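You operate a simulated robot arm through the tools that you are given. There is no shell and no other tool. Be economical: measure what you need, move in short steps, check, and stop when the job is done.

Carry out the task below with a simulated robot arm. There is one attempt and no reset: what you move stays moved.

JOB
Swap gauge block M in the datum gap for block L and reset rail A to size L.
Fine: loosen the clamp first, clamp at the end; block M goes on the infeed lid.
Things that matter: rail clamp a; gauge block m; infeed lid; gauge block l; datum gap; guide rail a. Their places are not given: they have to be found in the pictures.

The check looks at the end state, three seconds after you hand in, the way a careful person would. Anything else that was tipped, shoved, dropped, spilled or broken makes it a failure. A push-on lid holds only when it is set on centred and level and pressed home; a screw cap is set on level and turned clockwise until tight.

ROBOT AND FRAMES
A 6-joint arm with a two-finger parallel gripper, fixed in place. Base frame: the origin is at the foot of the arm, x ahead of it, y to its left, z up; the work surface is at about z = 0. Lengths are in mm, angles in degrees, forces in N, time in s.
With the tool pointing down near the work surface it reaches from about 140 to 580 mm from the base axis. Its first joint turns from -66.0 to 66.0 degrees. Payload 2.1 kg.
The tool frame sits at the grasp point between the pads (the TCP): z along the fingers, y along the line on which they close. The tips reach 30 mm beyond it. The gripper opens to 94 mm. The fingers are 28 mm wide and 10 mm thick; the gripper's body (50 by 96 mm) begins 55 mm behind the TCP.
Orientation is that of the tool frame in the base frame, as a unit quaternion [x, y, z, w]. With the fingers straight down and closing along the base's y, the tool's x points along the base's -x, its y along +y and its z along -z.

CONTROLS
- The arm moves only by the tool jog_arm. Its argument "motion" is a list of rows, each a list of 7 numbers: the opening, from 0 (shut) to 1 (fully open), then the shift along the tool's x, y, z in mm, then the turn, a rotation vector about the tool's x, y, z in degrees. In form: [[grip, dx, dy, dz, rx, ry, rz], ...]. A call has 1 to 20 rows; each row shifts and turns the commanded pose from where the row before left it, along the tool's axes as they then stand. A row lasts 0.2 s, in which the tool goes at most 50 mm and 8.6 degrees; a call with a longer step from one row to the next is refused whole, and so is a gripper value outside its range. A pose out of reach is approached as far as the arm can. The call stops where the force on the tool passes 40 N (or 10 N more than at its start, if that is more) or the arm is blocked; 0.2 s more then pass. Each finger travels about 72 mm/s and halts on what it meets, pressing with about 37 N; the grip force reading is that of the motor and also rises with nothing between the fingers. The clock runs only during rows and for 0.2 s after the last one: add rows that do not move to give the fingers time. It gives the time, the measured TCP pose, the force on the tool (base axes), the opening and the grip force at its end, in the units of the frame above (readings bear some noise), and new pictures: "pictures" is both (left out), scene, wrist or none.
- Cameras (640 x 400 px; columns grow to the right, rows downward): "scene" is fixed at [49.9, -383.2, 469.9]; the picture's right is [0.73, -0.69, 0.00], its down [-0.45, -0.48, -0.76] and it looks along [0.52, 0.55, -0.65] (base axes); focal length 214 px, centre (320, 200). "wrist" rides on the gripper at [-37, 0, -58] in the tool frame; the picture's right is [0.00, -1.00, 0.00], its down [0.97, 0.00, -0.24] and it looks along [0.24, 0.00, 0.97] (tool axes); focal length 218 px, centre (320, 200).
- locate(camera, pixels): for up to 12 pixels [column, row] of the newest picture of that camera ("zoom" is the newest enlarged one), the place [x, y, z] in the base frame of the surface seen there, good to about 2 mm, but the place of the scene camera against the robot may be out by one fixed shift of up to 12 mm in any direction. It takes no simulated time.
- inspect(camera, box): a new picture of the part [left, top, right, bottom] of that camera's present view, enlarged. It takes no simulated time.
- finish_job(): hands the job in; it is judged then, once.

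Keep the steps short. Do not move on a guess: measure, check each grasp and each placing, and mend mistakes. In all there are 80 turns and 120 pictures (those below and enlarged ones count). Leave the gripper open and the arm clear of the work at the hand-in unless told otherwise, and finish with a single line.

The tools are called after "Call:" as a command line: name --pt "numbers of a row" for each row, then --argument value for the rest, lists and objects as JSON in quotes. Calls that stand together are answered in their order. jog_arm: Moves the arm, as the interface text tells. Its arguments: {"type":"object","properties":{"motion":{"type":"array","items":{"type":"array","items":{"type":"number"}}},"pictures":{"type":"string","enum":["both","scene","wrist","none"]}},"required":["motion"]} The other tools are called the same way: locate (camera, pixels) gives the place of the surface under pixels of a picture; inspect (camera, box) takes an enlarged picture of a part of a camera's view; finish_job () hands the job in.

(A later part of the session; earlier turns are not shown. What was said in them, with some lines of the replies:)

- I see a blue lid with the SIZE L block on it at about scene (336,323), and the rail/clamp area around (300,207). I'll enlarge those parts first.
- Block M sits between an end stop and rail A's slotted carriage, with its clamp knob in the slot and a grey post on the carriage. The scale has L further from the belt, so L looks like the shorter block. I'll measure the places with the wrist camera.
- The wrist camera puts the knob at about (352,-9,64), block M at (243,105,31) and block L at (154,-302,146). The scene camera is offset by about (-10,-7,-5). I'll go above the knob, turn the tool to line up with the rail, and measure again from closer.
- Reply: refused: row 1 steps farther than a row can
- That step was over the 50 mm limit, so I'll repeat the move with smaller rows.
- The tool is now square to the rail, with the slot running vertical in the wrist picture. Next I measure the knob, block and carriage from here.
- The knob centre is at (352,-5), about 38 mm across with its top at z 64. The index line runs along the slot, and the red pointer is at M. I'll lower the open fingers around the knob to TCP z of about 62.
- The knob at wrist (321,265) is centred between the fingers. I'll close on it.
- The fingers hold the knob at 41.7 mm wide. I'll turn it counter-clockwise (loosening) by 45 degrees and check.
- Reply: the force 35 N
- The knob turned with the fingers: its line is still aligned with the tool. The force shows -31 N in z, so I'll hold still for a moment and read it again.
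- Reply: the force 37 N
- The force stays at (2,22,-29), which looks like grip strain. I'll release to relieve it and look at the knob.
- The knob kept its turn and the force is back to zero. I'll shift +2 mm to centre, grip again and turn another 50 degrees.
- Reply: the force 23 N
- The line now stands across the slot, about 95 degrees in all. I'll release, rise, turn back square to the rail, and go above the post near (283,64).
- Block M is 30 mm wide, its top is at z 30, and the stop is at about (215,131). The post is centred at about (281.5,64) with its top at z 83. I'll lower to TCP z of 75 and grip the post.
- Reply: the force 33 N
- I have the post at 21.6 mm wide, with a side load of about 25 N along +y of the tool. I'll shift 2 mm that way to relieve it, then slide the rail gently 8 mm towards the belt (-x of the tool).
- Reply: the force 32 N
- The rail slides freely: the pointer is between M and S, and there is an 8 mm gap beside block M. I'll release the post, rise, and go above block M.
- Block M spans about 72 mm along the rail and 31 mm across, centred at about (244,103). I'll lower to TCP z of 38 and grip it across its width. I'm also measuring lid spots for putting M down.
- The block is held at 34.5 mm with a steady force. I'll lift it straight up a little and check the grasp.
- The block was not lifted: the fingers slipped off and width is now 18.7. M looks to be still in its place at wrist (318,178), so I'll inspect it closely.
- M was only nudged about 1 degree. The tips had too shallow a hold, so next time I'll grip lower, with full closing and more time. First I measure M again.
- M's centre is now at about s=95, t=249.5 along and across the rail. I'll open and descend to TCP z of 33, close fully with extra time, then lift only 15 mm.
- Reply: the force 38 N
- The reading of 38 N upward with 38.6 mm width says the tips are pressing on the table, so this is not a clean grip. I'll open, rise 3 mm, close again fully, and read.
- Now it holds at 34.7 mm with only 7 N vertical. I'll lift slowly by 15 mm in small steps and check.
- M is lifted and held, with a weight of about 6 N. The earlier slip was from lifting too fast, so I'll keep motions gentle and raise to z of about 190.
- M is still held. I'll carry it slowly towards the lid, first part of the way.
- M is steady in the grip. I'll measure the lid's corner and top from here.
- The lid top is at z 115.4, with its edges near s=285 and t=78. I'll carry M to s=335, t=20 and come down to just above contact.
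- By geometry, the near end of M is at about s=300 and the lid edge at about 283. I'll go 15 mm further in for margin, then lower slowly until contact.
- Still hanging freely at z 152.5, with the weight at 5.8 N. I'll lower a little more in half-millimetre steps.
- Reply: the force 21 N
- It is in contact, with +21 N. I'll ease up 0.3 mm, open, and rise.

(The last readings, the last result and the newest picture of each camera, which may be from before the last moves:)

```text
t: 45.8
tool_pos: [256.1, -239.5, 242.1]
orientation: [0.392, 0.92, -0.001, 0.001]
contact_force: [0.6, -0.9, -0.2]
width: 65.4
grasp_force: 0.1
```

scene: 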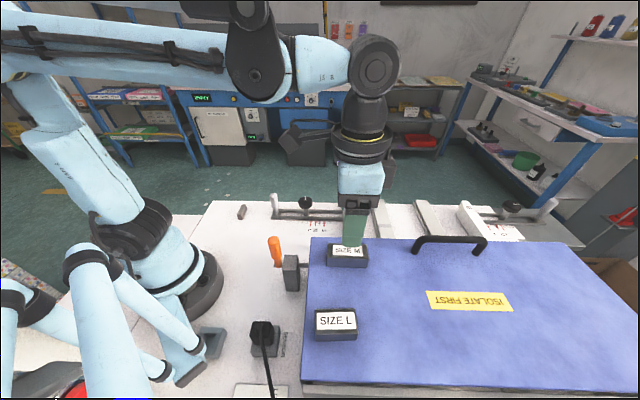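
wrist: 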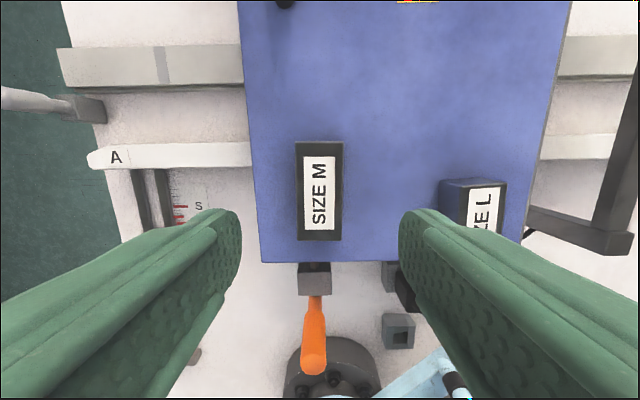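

M lies flat on the lid and SIZE L is at wrist (487,205). Next I go above L, but first I check the grey arm at the picture's right for height.

Call:
locate --camera "wrist" --pixels '[[630, 120], [615, 200], [575, 232], [530, 220], [540, 170], [488, 195], [455, 185]]'

Call:
inspect --camera "wrist" --box '[420, 80, 640, 280]'

```text
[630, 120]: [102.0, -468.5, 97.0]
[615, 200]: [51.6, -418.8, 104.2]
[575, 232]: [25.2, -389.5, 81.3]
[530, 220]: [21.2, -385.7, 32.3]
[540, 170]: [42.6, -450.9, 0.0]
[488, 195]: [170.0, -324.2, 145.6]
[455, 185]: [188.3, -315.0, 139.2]
```

```text
2.00 times, centred on (530, 180) of wrist
```

zoom: 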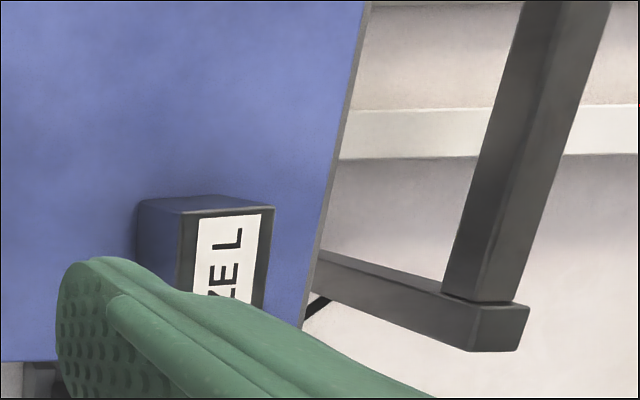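

The bracket is well clear (t of about -250). I'll move above L and look straight down.

Call:
jog_arm --pt "0.7 5 -30 0 0 0 0" --pt "0.7 5 -40 0 0 0 0" --pt "0.7 5 -30 0 0 0 0" --pt "0.7 5 -20 0 0 0 0" --pt "0.7 0 0 0 0 0 0"

```text
t: 47.0
tool_pos: [153.9, -305.3, 240.9]
orientation: [0.393, 0.92, -0.001, 0.0]
contact_force: [0.3, -0.7, -0.4]
width: 65.5
grasp_force: 0.1
```

scene: 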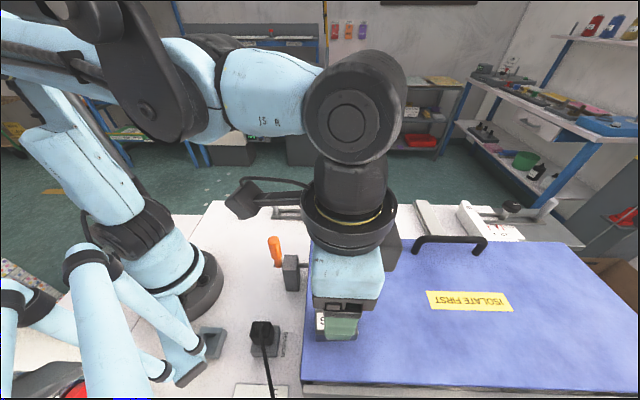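
wrist: 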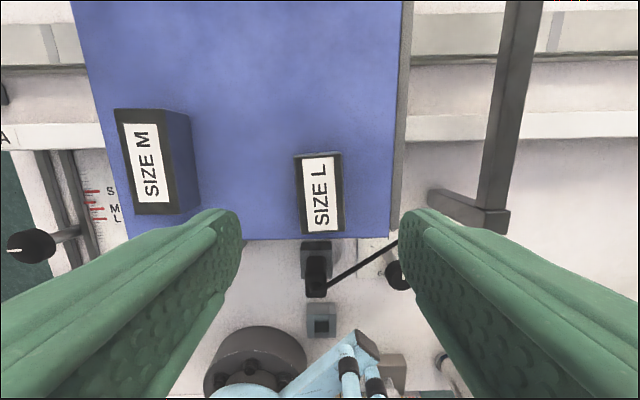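

Call:
inspect --camera "wrist" --box '[270, 130, 370, 250]'

Call:
locate --camera "wrist" --pixels '[[316, 157], [321, 229], [299, 195], [340, 195], [320, 193], [306, 229], [339, 229], [300, 158], [337, 157], [390, 235]]'

```text
3.33 times, centred on (320, 190) of wrist
```

zoom: 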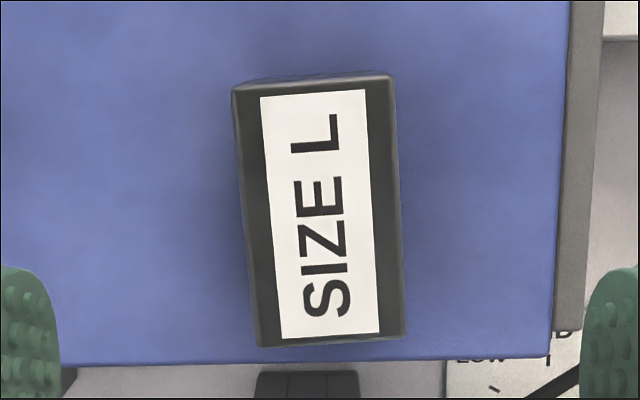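

```text
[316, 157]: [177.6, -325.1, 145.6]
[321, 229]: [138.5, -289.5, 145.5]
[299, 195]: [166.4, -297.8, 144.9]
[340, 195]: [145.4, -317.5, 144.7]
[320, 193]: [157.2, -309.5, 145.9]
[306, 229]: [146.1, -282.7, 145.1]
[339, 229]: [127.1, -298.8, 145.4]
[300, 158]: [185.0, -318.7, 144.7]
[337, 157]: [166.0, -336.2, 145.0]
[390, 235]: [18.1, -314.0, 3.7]
```

L is centred at (157.5,-307.5), about 58 mm long and turned some 3.5 degrees counter-clockwise from the rail. I'll align to it, descend to TCP z of 154, and grip.

Call:
jog_arm --pt "0.7 -4 0.9 0 0 0 0" --pt "0.7 0 0 0 0 0 -3.5" --pt "0.7 0 0 35 0 0 0" --pt "0.7 0 0 35 0 0 0" --pt "0.7 0 0 17 0 0 0" --pt "0.7 0 0 0 0 0 0" --pt "0 0 0 0 0 0 0" --pt "0 0 0 0 0 0 0" --pt "0 0 0 0 0 0 0" --pt "0 0 0 0 0 0 0" --pt "0 0 0 0 0 0 0"

```text
t: 49.4
tool_pos: [158.4, -308.0, 154.5]
orientation: [0.364, 0.932, -0.001, 0.001]
contact_force: [-0.3, 0.1, 0.3]
width: 34.7
grasp_force: 36.8
```

scene: 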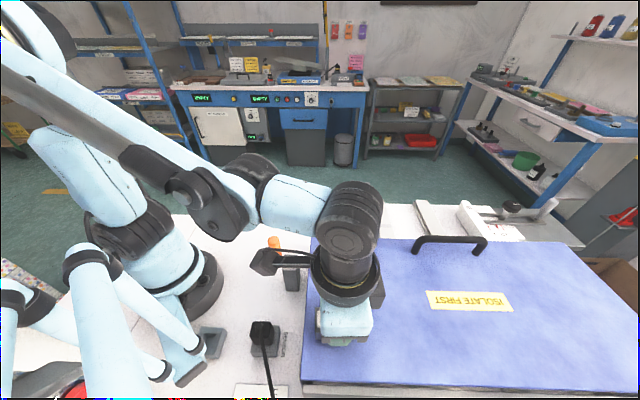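
wrist: 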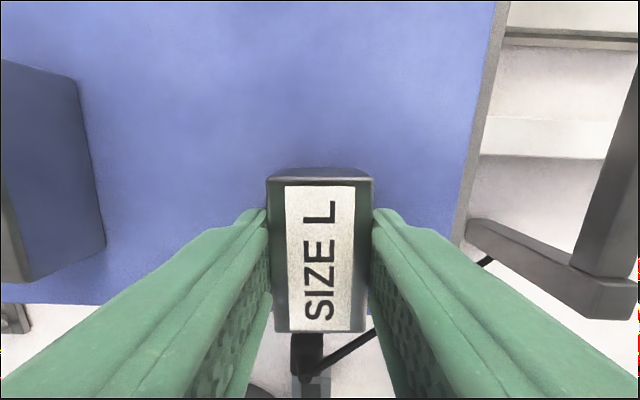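

The grip on L is good at 34.7 mm. I'll lift it slowly to z of about 235, above the orange lever.

Call:
jog_arm --pt "0 0 0 -1 0 0 0" --pt "0 0 0 -2 0 0 0" --pt "0 0 0 -3 0 0 0" --pt "0 0 0 -4 0 0 0" --pt "0 0 0 -5 0 0 0" --pt "0 0 0 -7 0 0 0" --pt "0 0 0 -9 0 0 0" --pt "0 0 0 -10 0 0 0" --pt "0 0 0 -10 0 0 0" --pt "0 0 0 -10 0 0 0" --pt "0 0 0 -9 0 0 0" --pt "0 0 0 -6 0 0 0" --pt "0 0 0 -4 0 0 0" --pt "0 0 0 -2 0 0 0" --pt "0 0 0 0 0 0 0" --pictures "wrist"

```text
t: 52.6
tool_pos: [158.4, -307.5, 236.2]
orientation: [0.364, 0.931, 0.0, 0.0]
contact_force: [0.7, -0.6, -5.4]
width: 34.6
grasp_force: 37.4
```

wrist: 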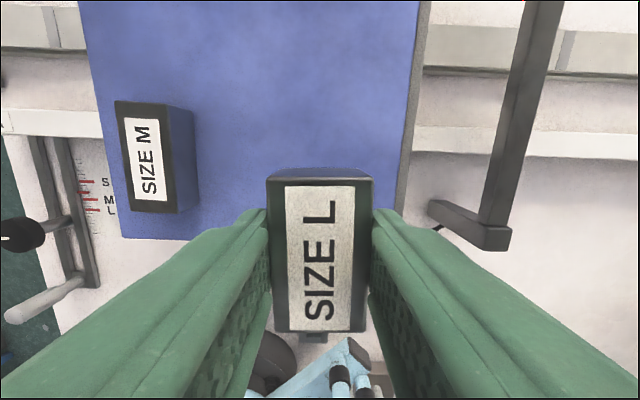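

L is held steady with a weight of 5.4 N. I'll carry it slowly back towards the gap, first part.

Call:
jog_arm --pt "0 2.1 3.4 0 0 0 0" --pt "0 4.2 6.8 0 0 0 0" --pt "0 6.3 10.2 0 0 0 0" --pt "0 8.3 13.7 0 0 0 0" --pt "0 9.4 15.4 0 0 0 0" --pt "0 9.4 15.4 0 0 0 0" --pt "0 9.4 15.4 0 0 0 0" --pt "0 9.4 15.4 0 0 0 0" --pt "0 9.4 15.4 0 0 0 0" --pt "0 9.4 15.4 0 0 0 0" --pt "0 9.4 15.4 0 0 0 0" --pt "0 9.4 15.4 0 0 0 0" --pt "0 9.4 15.4 0 0 0 0" --pt "0 9.4 15.4 0 0 0 0" --pt "0 9.4 15.4 0 0 0 0" --pt "0 9.4 15.4 0 0 0 0" --pt "0 8.3 13.7 0 0 0 0" --pt "0 6.3 10.2 0 0 0 0" --pt "0 4.2 6.8 0 0 0 0" --pt "0 2.1 3.4 0 0 0 0" --pictures "none"

```text
t: 56.8
tool_pos: [216.3, -18.3, 235.4]
orientation: [0.364, 0.931, 0.0, 0.001]
contact_force: [0.3, -0.8, -4.0]
width: 34.5
grasp_force: 37.2
```

L is still held. Now the second part of the carry, then turn 3.5 degrees to line up with the rail.

Call:
jog_arm --pt "0 2.1 3.4 0 0 0 0" --pt "0 4.2 6.8 0 0 0 0" --pt "0 6.3 10.2 0 0 0 0" --pt "0 8.3 13.7 0 0 0 0" --pt "0 9.4 15.4 0 0 0 0" --pt "0 9.4 15.4 0 0 0 0" --pt "0 9.4 15.4 0 0 0 0" --pt "0 7.8 12.8 0 0 0 0" --pt "0 5.2 8.5 0 0 0 0" --pt "0 3.1 5.1 0 0 0 1" --pt "0 1.6 2.6 0 0 0 1.5" --pt "0 0 0 0 0 0 1.1" --pt "0 0 0 0 0 0 0"

Call:
inspect --camera "wrist" --box '[240, 60, 400, 360]'

```text
t: 59.6
tool_pos: [241.6, 108.7, 236.4]
orientation: [0.393, 0.92, 0.0, 0.001]
contact_force: [0.9, 0.1, -4.8]
width: 34.7
grasp_force: 37.2
```

scene: 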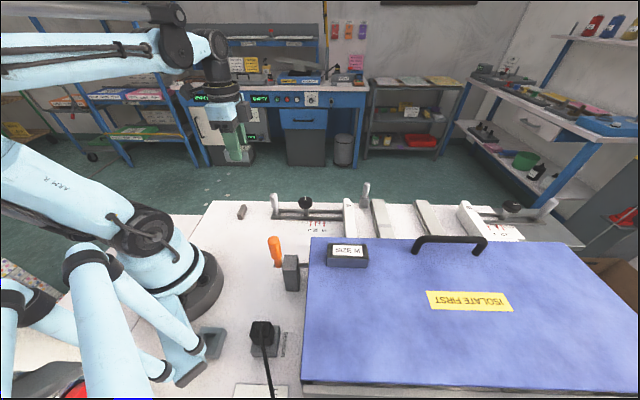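
wrist: 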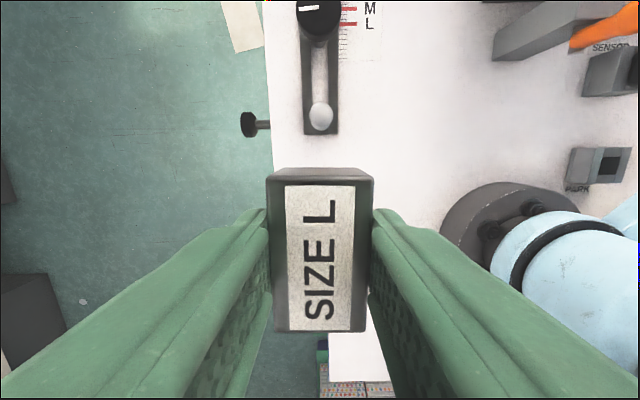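

```text
1.33 times, centred on (320, 210) of wrist
```

zoom: 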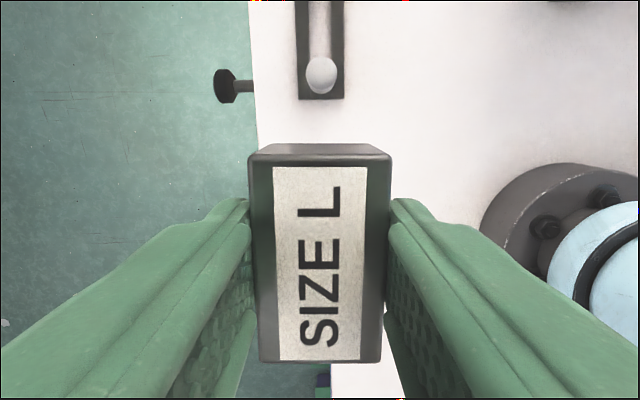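

Now I measure where L's ends sit in the grip, and the stop and carriage with it.

Call:
locate --camera "wrist" --pixels '[[320, 184], [320, 329], [278, 184], [368, 184], [285, 329], [362, 329], [320, 250], [320, 133], [320, 115]]'

Call:
locate --camera "scene" --pixels '[[242, 209], [238, 216], [246, 217], [244, 207]]'

Call:
inspect --camera "scene" --box '[220, 185, 300, 235]'

```text
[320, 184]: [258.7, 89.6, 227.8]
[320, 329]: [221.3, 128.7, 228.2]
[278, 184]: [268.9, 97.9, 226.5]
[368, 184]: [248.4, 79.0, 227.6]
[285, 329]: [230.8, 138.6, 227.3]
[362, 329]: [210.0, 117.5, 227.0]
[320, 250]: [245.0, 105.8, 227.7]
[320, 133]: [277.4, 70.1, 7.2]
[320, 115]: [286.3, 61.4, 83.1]
```

```text
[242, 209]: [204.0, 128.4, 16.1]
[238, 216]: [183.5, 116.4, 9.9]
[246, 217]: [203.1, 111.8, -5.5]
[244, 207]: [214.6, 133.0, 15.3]
```

```text
8.00 times, centred on (260, 210) of scene
```

zoom: 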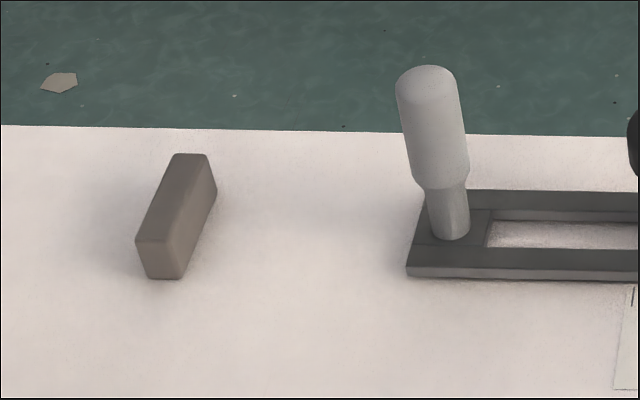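

L is about 57 mm long, now spanning s=59 to 116, and the stop face is at about s=57. I'll shift 2.5 mm away from the stop and come down slowly to about 6 mm above the table.

Call:
jog_arm --pt "0 -2.5 0 2 0 0 0" --pt "0 0 0 5 0 0 0" --pt "0 0 0 8 0 0 0" --pt "0 0 0 12 0 0 0" --pt "0 0 0 15 0 0 0" --pt "0 0 0 15 0 0 0" --pt "0 0 0 15 0 0 0" --pt "0 0 0 15 0 0 0" --pt "0 0 0 15 0 0 0" --pt "0 0 0 15 0 0 0" --pt "0 0 0 15 0 0 0" --pt "0 0 0 15 0 0 0" --pt "0 0 0 13 0 0 0" --pt "0 0 0 11 0 0 0" --pt "0 0 0 8 0 0 0" --pt "0 0 0 6 0 0 0" --pt "0 0 0 4 0 0 0" --pt "0 0 0 2 0 0 0" --pt "0 0 0 0 0 0 0"

Call:
inspect --camera "scene" --box '[210, 150, 350, 240]'

```text
t: 63.6
tool_pos: [242.9, 105.1, 45.2]
orientation: [0.393, 0.92, 0.0, 0.001]
contact_force: [-0.9, -0.8, -4.5]
width: 34.8
grasp_force: 37.1
```

scene: 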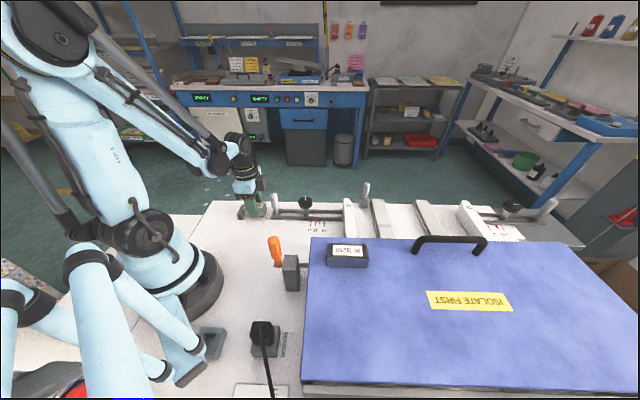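
wrist: 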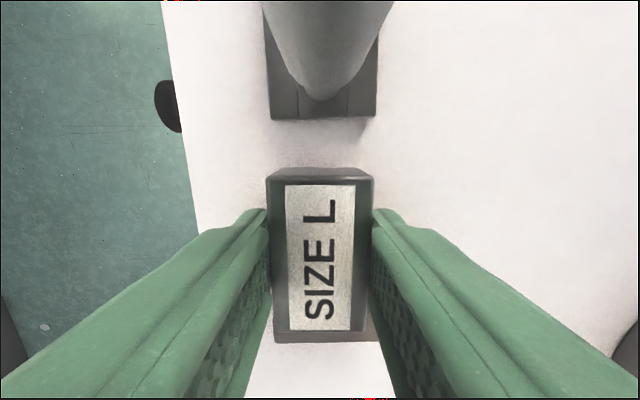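

```text
4.44 times, centred on (280, 195) of scene
```

zoom: 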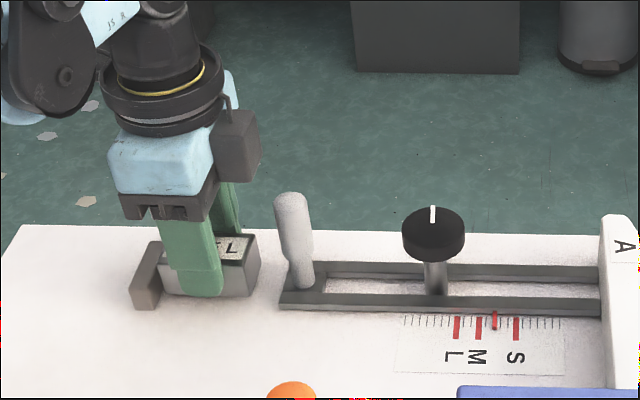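

L is below the stop's top with no side force, so it is in the gap. I'll lower the last 5 to 6 mm in small steps.

Call:
jog_arm --pt "0 0 0 2 0 0 0" --pt "0 0 0 1.5 0 0 0" --pt "0 0 0 1 0 0 0" --pt "0 0 0 0.5 0 0 0" --pt "0 0 0 0.5 0 0 0" --pt "0 0 0 0 0 0 0" --pictures "none"

```text
t: 65.0
tool_pos: [243.1, 105.8, 39.7]
orientation: [0.393, 0.919, 0.0, 0.001]
contact_force: [0.4, -1.0, -4.7]
width: 34.5
grasp_force: 36.9
```

Call:
jog_arm --pt "0 0 0 0.5 0 0 0" --pt "0 0 0 0.5 0 0 0" --pt "0 0 0 0 0 0 0" --pictures "none"

```text
t: 65.8
tool_pos: [243.3, 105.9, 38.4]
orientation: [0.393, 0.92, 0.0, 0.0]
contact_force: [-0.1, -0.8, 24.8]
width: 34.7
grasp_force: 37.0
```

L has touched the table, with +25 N. I'll ease up 0.5 mm and slide L towards the stop (+x of the tool) in small steps until it meets.

Call:
jog_arm --pt "0 0 0 -0.5 0 0 0" --pt "0 1 0 0 0 0 0" --pt "0 1 0 0 0 0 0" --pt "0 1 0 0 0 0 0" --pt "0 1 0 0 0 0 0" --pt "0 0 0 0 0 0 0" --pictures "wrist"

```text
t: 67.2
tool_pos: [240.6, 109.3, 38.0]
orientation: [0.393, 0.919, 0.0, 0.0]
contact_force: [0.2, -0.2, -4.6]
width: 34.7
grasp_force: 36.9
```

wrist: 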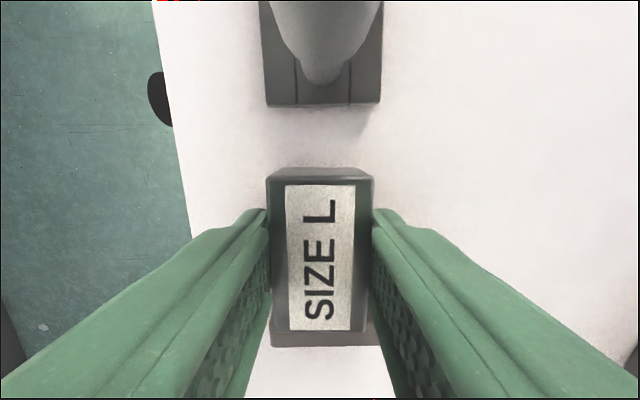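

There is no stop contact yet. I'll go on in 0.6 mm steps.

Call:
jog_arm --pt "0 0.6 0 0 0 0 0" --pt "0 0.6 0 0 0 0 0" --pt "0 0.6 0 0 0 0 0" --pt "0 0 0 0 0 0 0" --pictures "none"

```text
t: 68.2
tool_pos: [240.3, 109.4, 39.1]
orientation: [0.393, 0.92, -0.001, 0.001]
contact_force: [7.2, -5.5, -1.4]
width: 34.5
grasp_force: 37.3
```

A 9 N force along the rail shows L now meets the stop. I'll lower 0.4 mm to seat it, open, and rise.

Call:
jog_arm --pt "0 0 0 0.4 0 0 0" --pt "0 0 0 0 0 0 0" --pt "0.45 0 0 0 0 0 0" --pt "0.8 0 0 0 0 0 0" --pt "1 0 0 0 0 0 0" --pt "1 0 0 -20 0 0 0" --pt "1 0 0 -40 0 0 0" --pt "1 0 0 -40 0 0 0" --pt "1 -25 0 0 0 0 0" --pt "1 0 0 0 0 0 0" --pictures "wrist"

Call:
inspect --camera "wrist" --box '[270, 120, 370, 260]'

Call:
inspect --camera "scene" --box '[230, 190, 350, 265]'

```text
t: 70.4
tool_pos: [257.2, 91.5, 138.5]
orientation: [0.393, 0.92, -0.001, 0.001]
contact_force: [1.0, 0.0, 0.3]
width: 93.7
grasp_force: 0.1
```

wrist: 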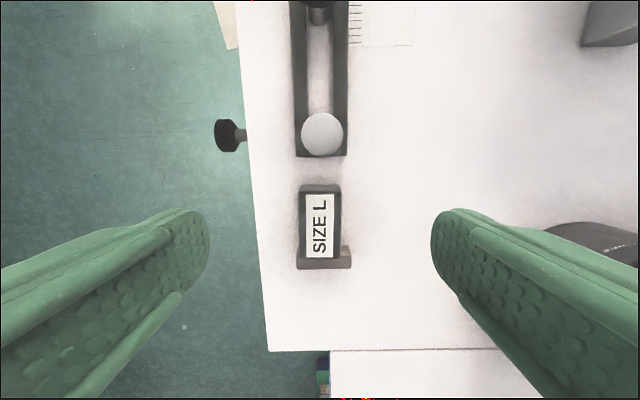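

```text
2.86 times, centred on (320, 190) of wrist
```

zoom: 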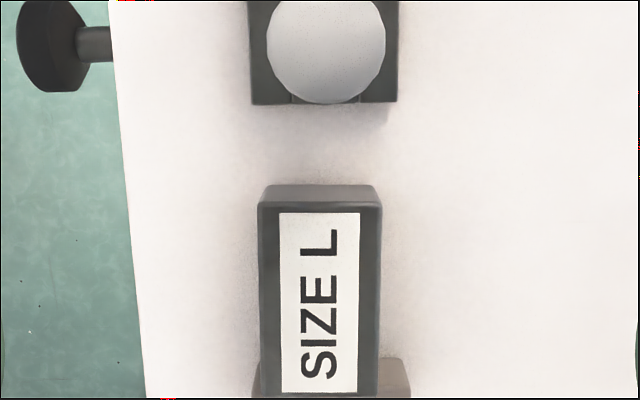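

```text
5.33 times, centred on (290, 228) of scene
```

zoom: 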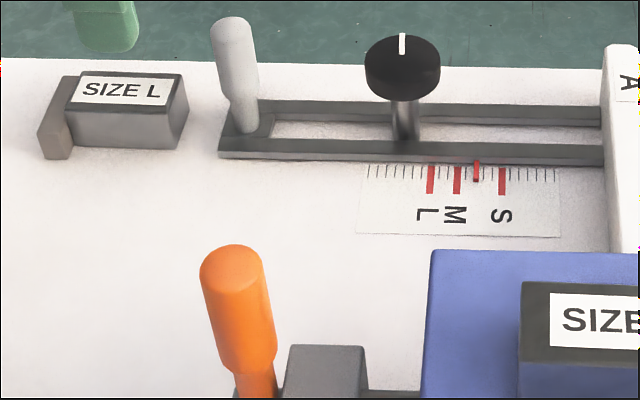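

L stands flat against the stop. Now I grip the post (at about s=156.7) again to bring the rail back against L.

Call:
jog_arm --pt "1 -25 0 0 0 0 0" --pt "1 -20 -0.4 0 0 0 0" --pt "1 0 0 30 0 0 0" --pt "1 0 0 32 0 0 0" --pt "0.5 0 0 0 0 0 0" --pt "0.05 0 0 0 0 0 0" --pt "0.05 0 0 0 0 0 0" --pt "0.05 0 0 0 0 0 0" --pt "0.05 0 0 0 0 0 0" --pictures "wrist"

```text
t: 72.4
tool_pos: [287.8, 59.3, 78.0]
orientation: [0.393, 0.92, -0.002, 0.001]
contact_force: [-10.3, -10.9, -8.2]
width: 21.5
grasp_force: 45.0
```

wrist: 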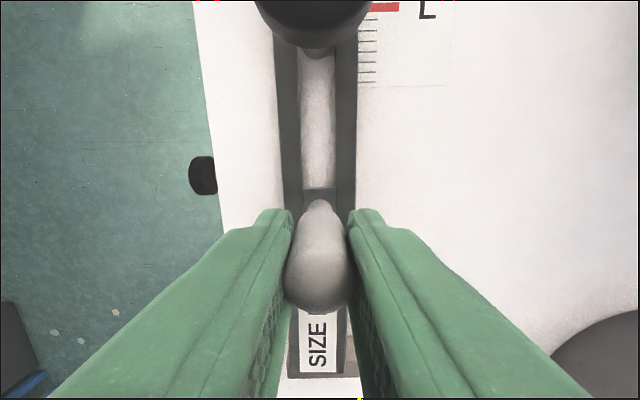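

I have the post. I'll ease 1 mm sideways and slide the rail 16 mm towards L.

Call:
jog_arm --pt "0.05 0 -0.8 0 0 0 0" --pt "0.05 2 0 0 0 0 0" --pt "0.05 2 0 0 0 0 0" --pt "0.05 2 0 0 0 0 0" --pt "0.05 2 0 0 0 0 0" --pt "0.05 2 0 0 0 0 0" --pt "0.05 2 0 0 0 0 0" --pt "0.05 2 0 0 0 0 0" --pt "0.05 2 0 0 0 0 0" --pt "0.05 0 0 0 0 0 0" --pictures "scene"

Call:
inspect --camera "scene" --box '[230, 180, 350, 255]'

```text
t: 74.6
tool_pos: [276.1, 70.0, 77.4]
orientation: [0.393, 0.92, 0.0, 0.001]
contact_force: [-7.3, -12.7, 29.8]
width: 21.3
grasp_force: 45.0
```

scene: 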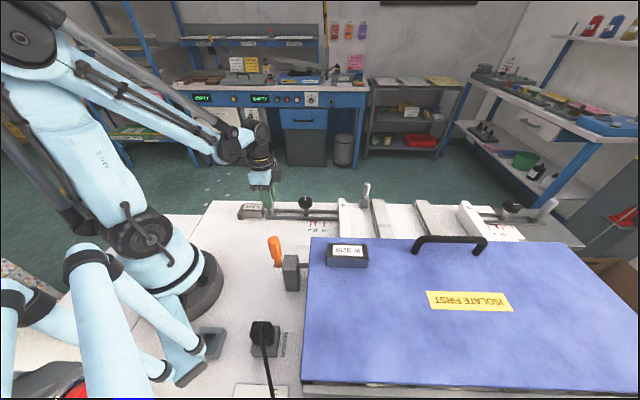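

```text
5.33 times, centred on (290, 218) of scene
```

zoom: 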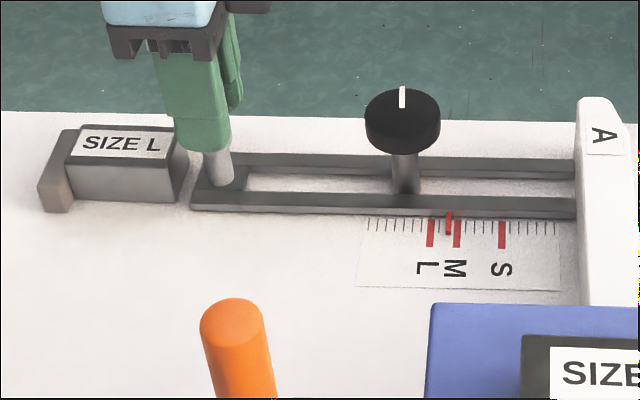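

The pointer is close to M and there are about 10 mm still to go. A vertical strain of 30 N has built up, so I'll release, re-grip, then slide 8 mm more.

Call:
jog_arm --pt "0.4 0 0 0 0 0 0" --pt "0.4 0 0 0 0 0 0" --pt "0.05 0 0 0 0 0 0" --pt "0.05 0 0 0 0 0 0" --pt "0.05 0 0 0 0 0 0" --pt "0.05 2 0 0 0 0 0" --pt "0.05 2 0 0 0 0 0" --pt "0.05 2 0 0 0 0 0" --pt "0.05 1.5 0 0 0 0 0" --pt "0.05 0 0 0 0 0 0" --pictures "scene"

Call:
inspect --camera "scene" --box '[230, 180, 350, 255]'

```text
t: 76.8
tool_pos: [270.3, 75.6, 77.5]
orientation: [0.393, 0.92, -0.001, 0.001]
contact_force: [-2.3, -7.8, -25.7]
width: 21.7
grasp_force: 45.1
```

scene: 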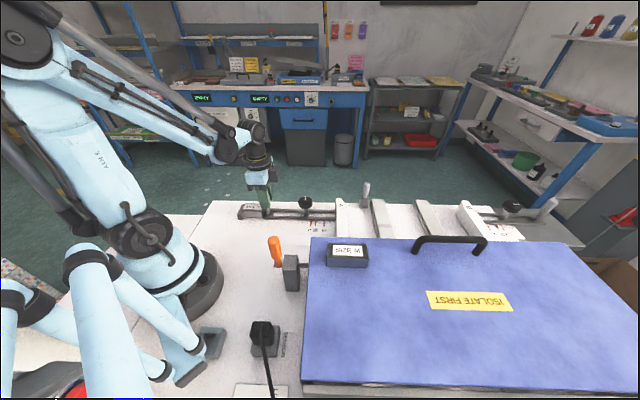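

```text
5.33 times, centred on (290, 218) of scene
```

zoom: 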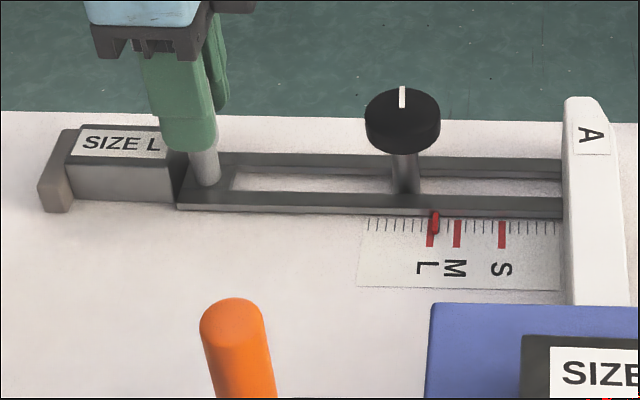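

The pointer is about 2.5 mm from the L mark. I'll re-grip and continue in fine steps until L stops the rail.

Call:
jog_arm --pt "0.4 0 0 0 0 0 0" --pt "0.4 0 0 0 0 0 0" --pt "0.05 0 0 0 0 0 0" --pt "0.05 0 0 0 0 0 0" --pt "0.05 0 0 0 0 0 0" --pt "0.05 0.7 0 0 0 0 0" --pt "0.05 0.7 0 0 0 0 0" --pt "0.05 0.5 0 0 0 0 0" --pt "0.05 0 0 0 0 0 0" --pictures "scene"

Call:
inspect --camera "scene" --box '[230, 195, 330, 245]'

```text
t: 78.8
tool_pos: [269.6, 78.0, 77.6]
orientation: [0.393, 0.92, -0.001, 0.001]
contact_force: [-6.9, -11.8, 29.6]
width: 21.7
grasp_force: 44.8
```

scene: 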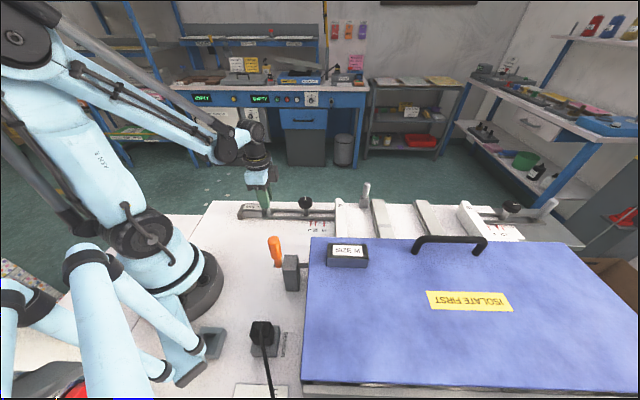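

```text
6.40 times, centred on (280, 220) of scene
```

zoom: 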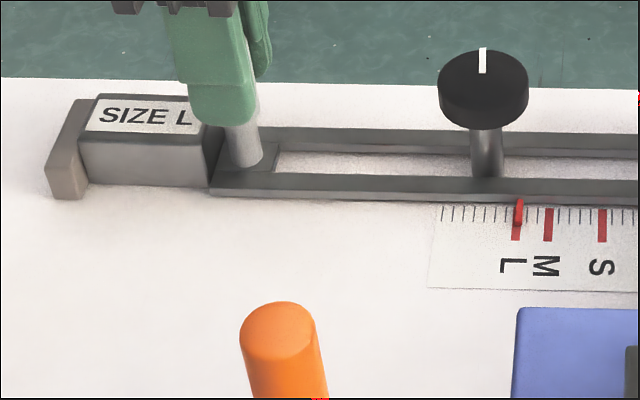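

The pointer is now about 1 mm from L. A few finer steps, reading the force along the rail.

Call:
jog_arm --pt "0.05 0.4 0 0 0 0 0" --pt "0.05 0.4 0 0 0 0 0" --pt "0.05 0.4 0 0 0 0 0" --pt "0.05 0 0 0 0 0 0" --pictures "scene"

Call:
inspect --camera "scene" --box '[230, 195, 330, 245]'

```text
t: 79.8
tool_pos: [268.2, 76.9, 77.8]
orientation: [0.393, 0.919, 0.0, 0.001]
contact_force: [-1.8, -13.5, 7.6]
width: 21.4
grasp_force: 45.0
```

scene: 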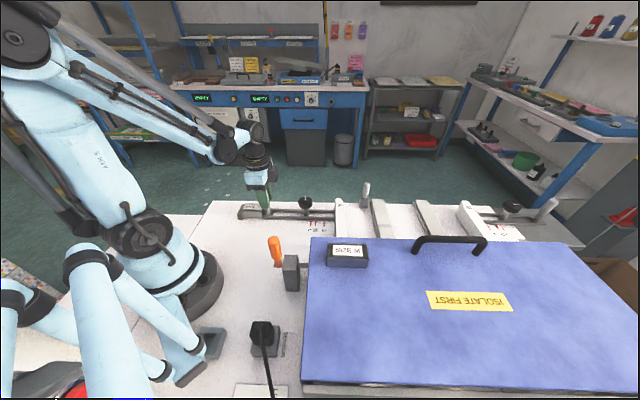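

```text
6.40 times, centred on (280, 220) of scene
```

zoom: 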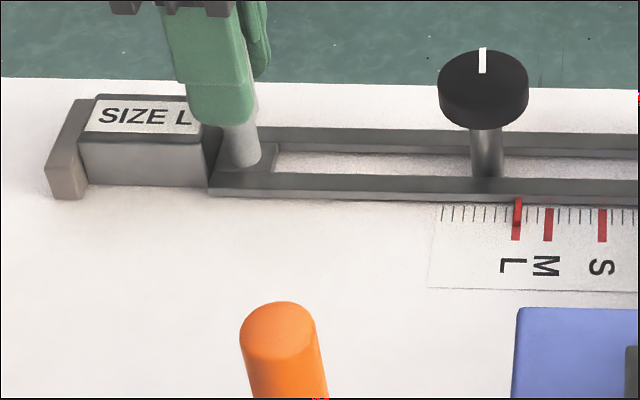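

The rail force has risen to about 8.5 N and the pointer is practically at L. One more push of 0.6 mm to confirm the contact.

Call:
jog_arm --pt "0.05 0.4 0 0 0 0 0" --pt "0.05 0.4 0 0 0 0 0" --pt "0.05 0 0 0 0 0 0" --pictures "wrist"

Call:
inspect --camera "scene" --box '[230, 195, 330, 245]'

```text
t: 80.6
tool_pos: [268.9, 78.4, 76.5]
orientation: [0.393, 0.919, -0.001, 0.002]
contact_force: [2.2, -23.5, 2.4]
width: 21.5
grasp_force: 45.0
```

wrist: 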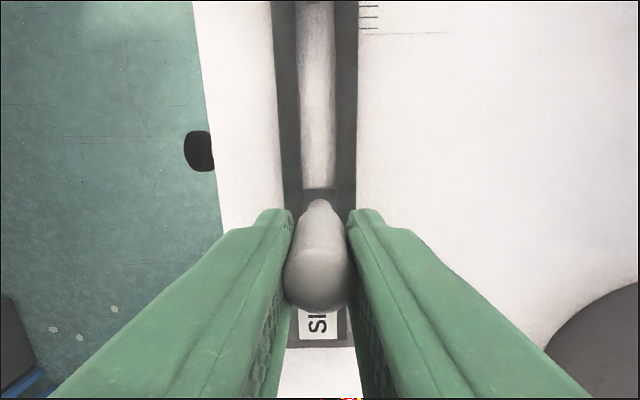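

```text
6.40 times, centred on (280, 220) of scene
```

zoom: 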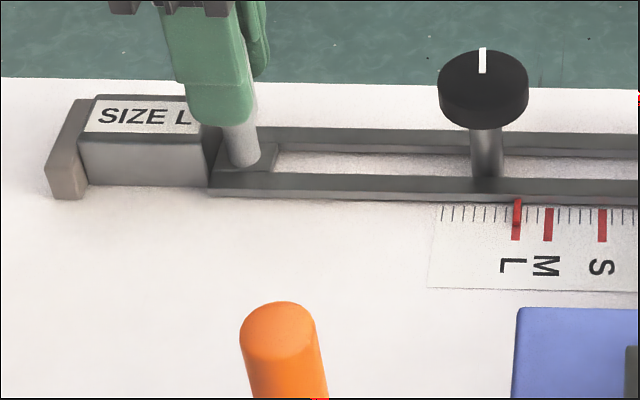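

The push force rose to 18.5 N with no more movement, so the rail is home against L and the pointer is at L. I'll release, rise, and go above the knob, turned to its present angle.

Call:
jog_arm --pt "0.05 -0.6 0 0 0 0 0" --pt "0.4 0 0 0 0 0 0" --pt "1 0 0 0 0 0 0" --pt "1 0 0 0 0 0 0" --pt "1 0 0 -25 0 0 0" --pt "1 0 0 -40 0 0 0" --pt "1 -40 1 0 0 0 0" --pt "1 -40 1 0 0 0 0" --pt "1 -37.4 1.3 0 0 0 -8" --pt "1 0 0 0 0 0 -8" --pt "1 0 0 0 0 0 -8" --pt "1 0 0 0 0 0 -8" --pt "1 0 0 0 0 0 -8" --pt "1 0 0 0 0 0 -8" --pt "1 0 0 0 0 0 -8" --pt "1 0 0 0 0 0 -8" --pt "1 0 0 0 0 0 -8" --pt "1 0 0 0 0 0 -8" --pt "1 0 0 0 0 0 -8" --pt "1 0 0 0 0 0 -6"

Call:
inspect --camera "scene" --box '[230, 195, 330, 245]'

```text
t: 84.8
tool_pos: [352.7, -3.5, 142.7]
orientation: [-0.405, 0.914, -0.001, 0.0]
contact_force: [0.5, -1.7, -0.7]
width: 94.0
grasp_force: 0.0
```

scene: 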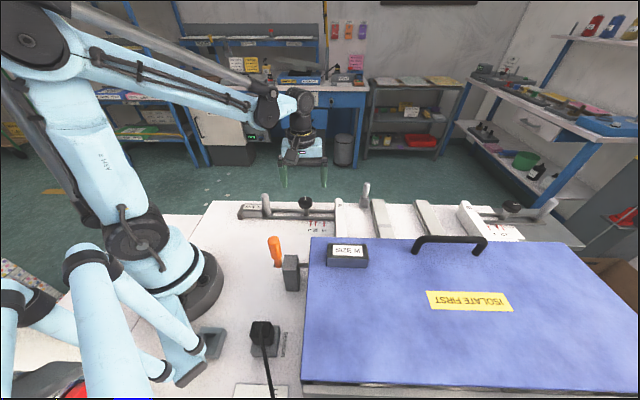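
wrist: 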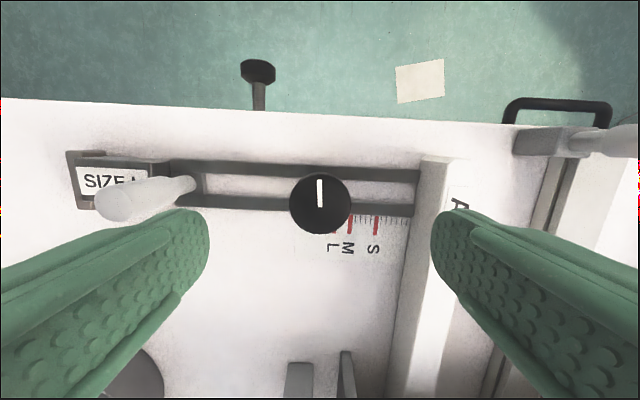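

```text
6.40 times, centred on (280, 220) of scene
```

zoom: 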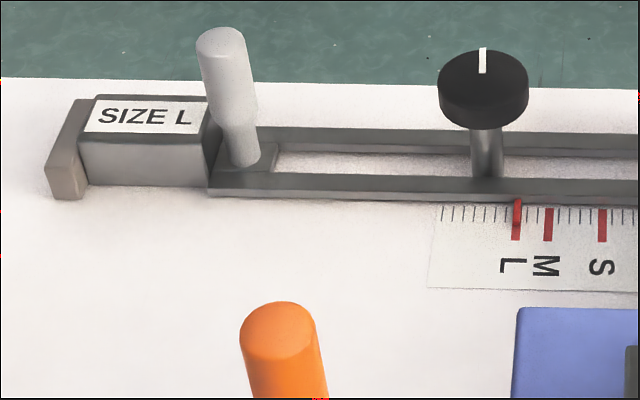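

Block L, the rail and the pointer at L are unchanged. The knob is centred at wrist (320,204). I'll narrow the opening to 0.65 to stay clear of bar A, lower to z 62, and grip the knob.

Call:
jog_arm --pt "0.65 0 0 0 0 0 0" --pt "0.65 0 0 0 0 0 0" --pt "0.65 0 0 40 0 0 0" --pt "0.65 0 0 40.5 0 0 0" --pt "0.65 0 0 0 0 0 0" --pt "0.3 0 0 0 0 0 0" --pt "0.3 0 0 0 0 0 0" --pt "0.3 0 0 0 0 0 0" --pt "0.3 0 0 0 0 0 0" --pictures "wrist"

```text
t: 86.8
tool_pos: [350.1, -4.5, 61.3]
orientation: [-0.404, 0.915, -0.001, 0.001]
contact_force: [7.3, -4.1, -31.0]
width: 41.6
grasp_force: 44.9
```

wrist: 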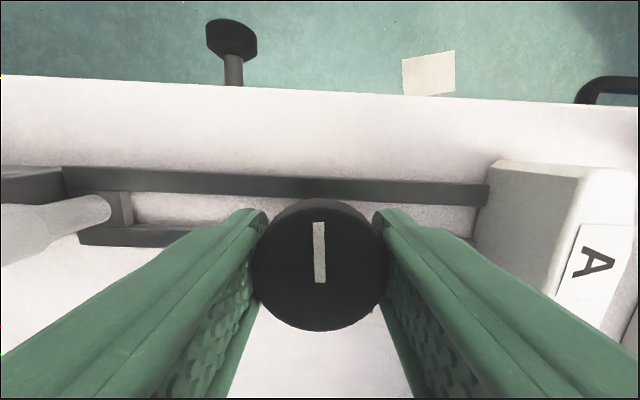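

The knob is gripped at 41.6 mm. I'll turn it clockwise by 48 degrees.

Call:
jog_arm --pt "0.3 0 0 0 0 0 8" --pt "0.3 0 0 0 0 0 8" --pt "0.3 0 0 0 0 0 8" --pt "0.3 0 0 0 0 0 8" --pt "0.3 0 0 0 0 0 8" --pt "0.3 0 0 0 0 0 8" --pt "0.3 0 0 0 0 0 0" --pictures "wrist"

```text
t: 88.4
tool_pos: [352.0, -5.5, 61.3]
orientation: [0.005, 1.0, -0.003, 0.0]
contact_force: [0.0, -15.6, -24.1]
width: 41.6
grasp_force: 45.0
```

wrist: 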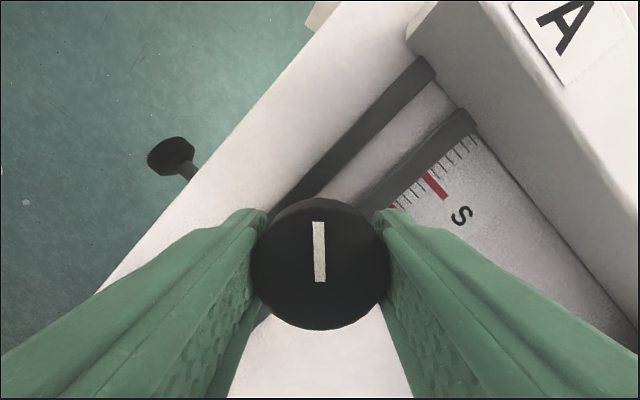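

It turns with the fingers. Another 48 degrees clockwise brings it back to the first clamped angle.

Call:
jog_arm --pt "0.3 0 0 0 0 0 8" --pt "0.3 0 0 0 0 0 8" --pt "0.3 0 0 0 0 0 8" --pt "0.3 0 0 0 0 0 8" --pt "0.3 0 0 0 0 0 8" --pt "0.3 0 0 0 0 0 8" --pt "0.3 0 0 0 0 0 0" --pictures "wrist"

```text
t: 90.0
tool_pos: [352.2, -5.4, 61.2]
orientation: [0.411, 0.912, -0.003, 0.001]
contact_force: [-15.4, -21.3, -4.9]
width: 41.7
grasp_force: 45.8
```

wrist: 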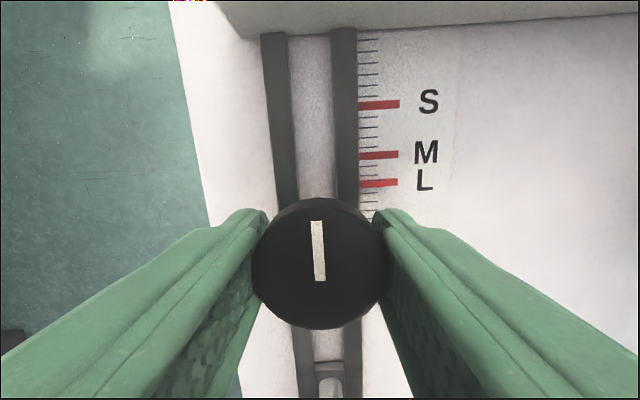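

The line now lags about 2 degrees behind the fingers, which suggests the knob has reached its stop. I'll press 8 more degrees to be sure, then release, rise and look.

Call:
jog_arm --pt "0.3 0 0 0 0 0 4" --pt "0.3 0 0 0 0 0 4" --pt "0.3 0 0 0 0 0 0" --pt "0.7 0 0 0 0 0 0" --pt "0.9 0 0 0 0 0 0" --pt "0.9 0 0 0 0 0 0" --pt "0.9 0 0 -40 0 0 0" --pt "0.9 0 0 -45 0 0 0" --pt "0.9 0 0 -45 0 0 -8" --pt "0.9 0 0 -30 0 0 -3" --pt "0.9 0 0 0 0 0 0"

Call:
inspect --camera "wrist" --box '[250, 90, 400, 330]'

Call:
inspect --camera "scene" --box '[230, 195, 350, 270]'

```text
t: 92.4
tool_pos: [351.6, -3.6, 222.2]
orientation: [0.384, 0.923, 0.001, 0.001]
contact_force: [-0.6, -0.4, -0.1]
width: 84.6
grasp_force: 0.0
```

scene: 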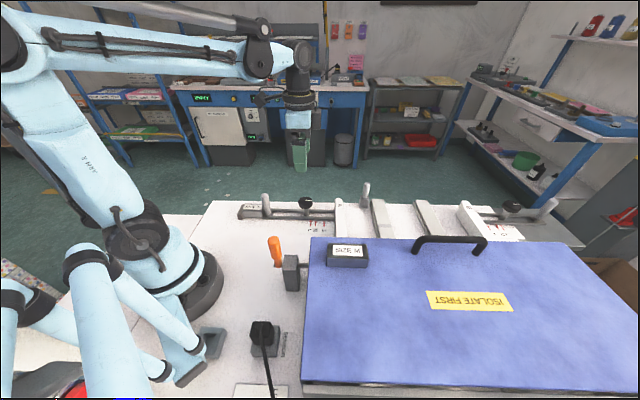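
wrist: 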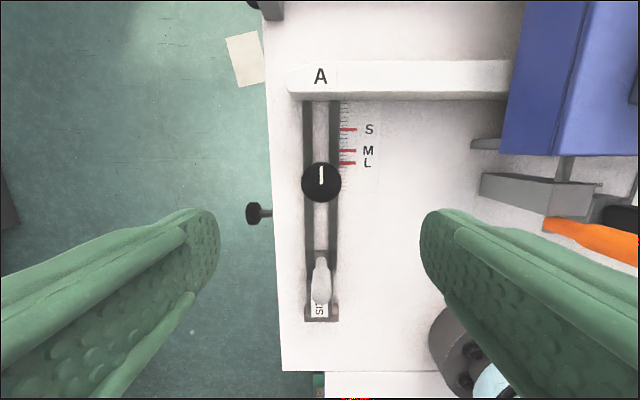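

```text
1.67 times, centred on (325, 210) of wrist
```

zoom: 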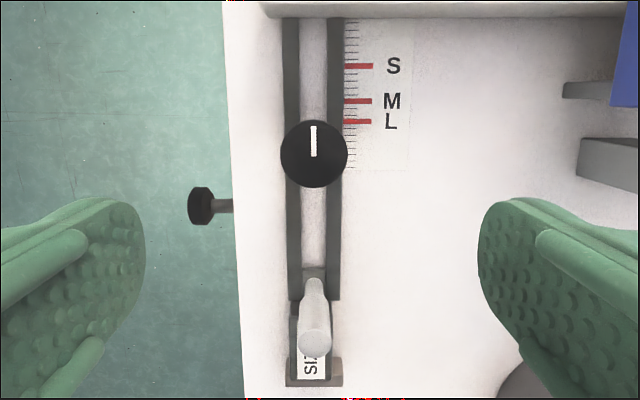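

```text
5.33 times, centred on (290, 232) of scene
```

zoom: 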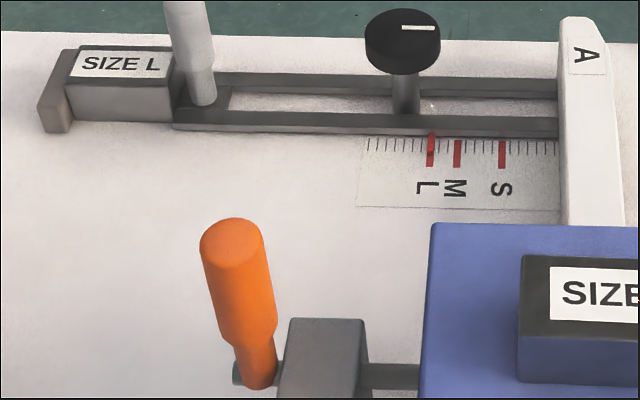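

The knob's line is back along the slot. It stopped at 46 degrees while the fingers went on to 56, so the clamp is tight. The pointer is at L, block L sits between the stop and the rail, M lies flat on the lid, and the gripper is open and clear. I'm handing in.

Call:
finish_job

```text
The job is handed in.
```

Block L is in the datum gap, rail A is set against it with the pointer at L and clamped, and block M lies on the infeed lid; on the first try M slipped from the grip and shifted about 1 degree in the gap before the second lift held.
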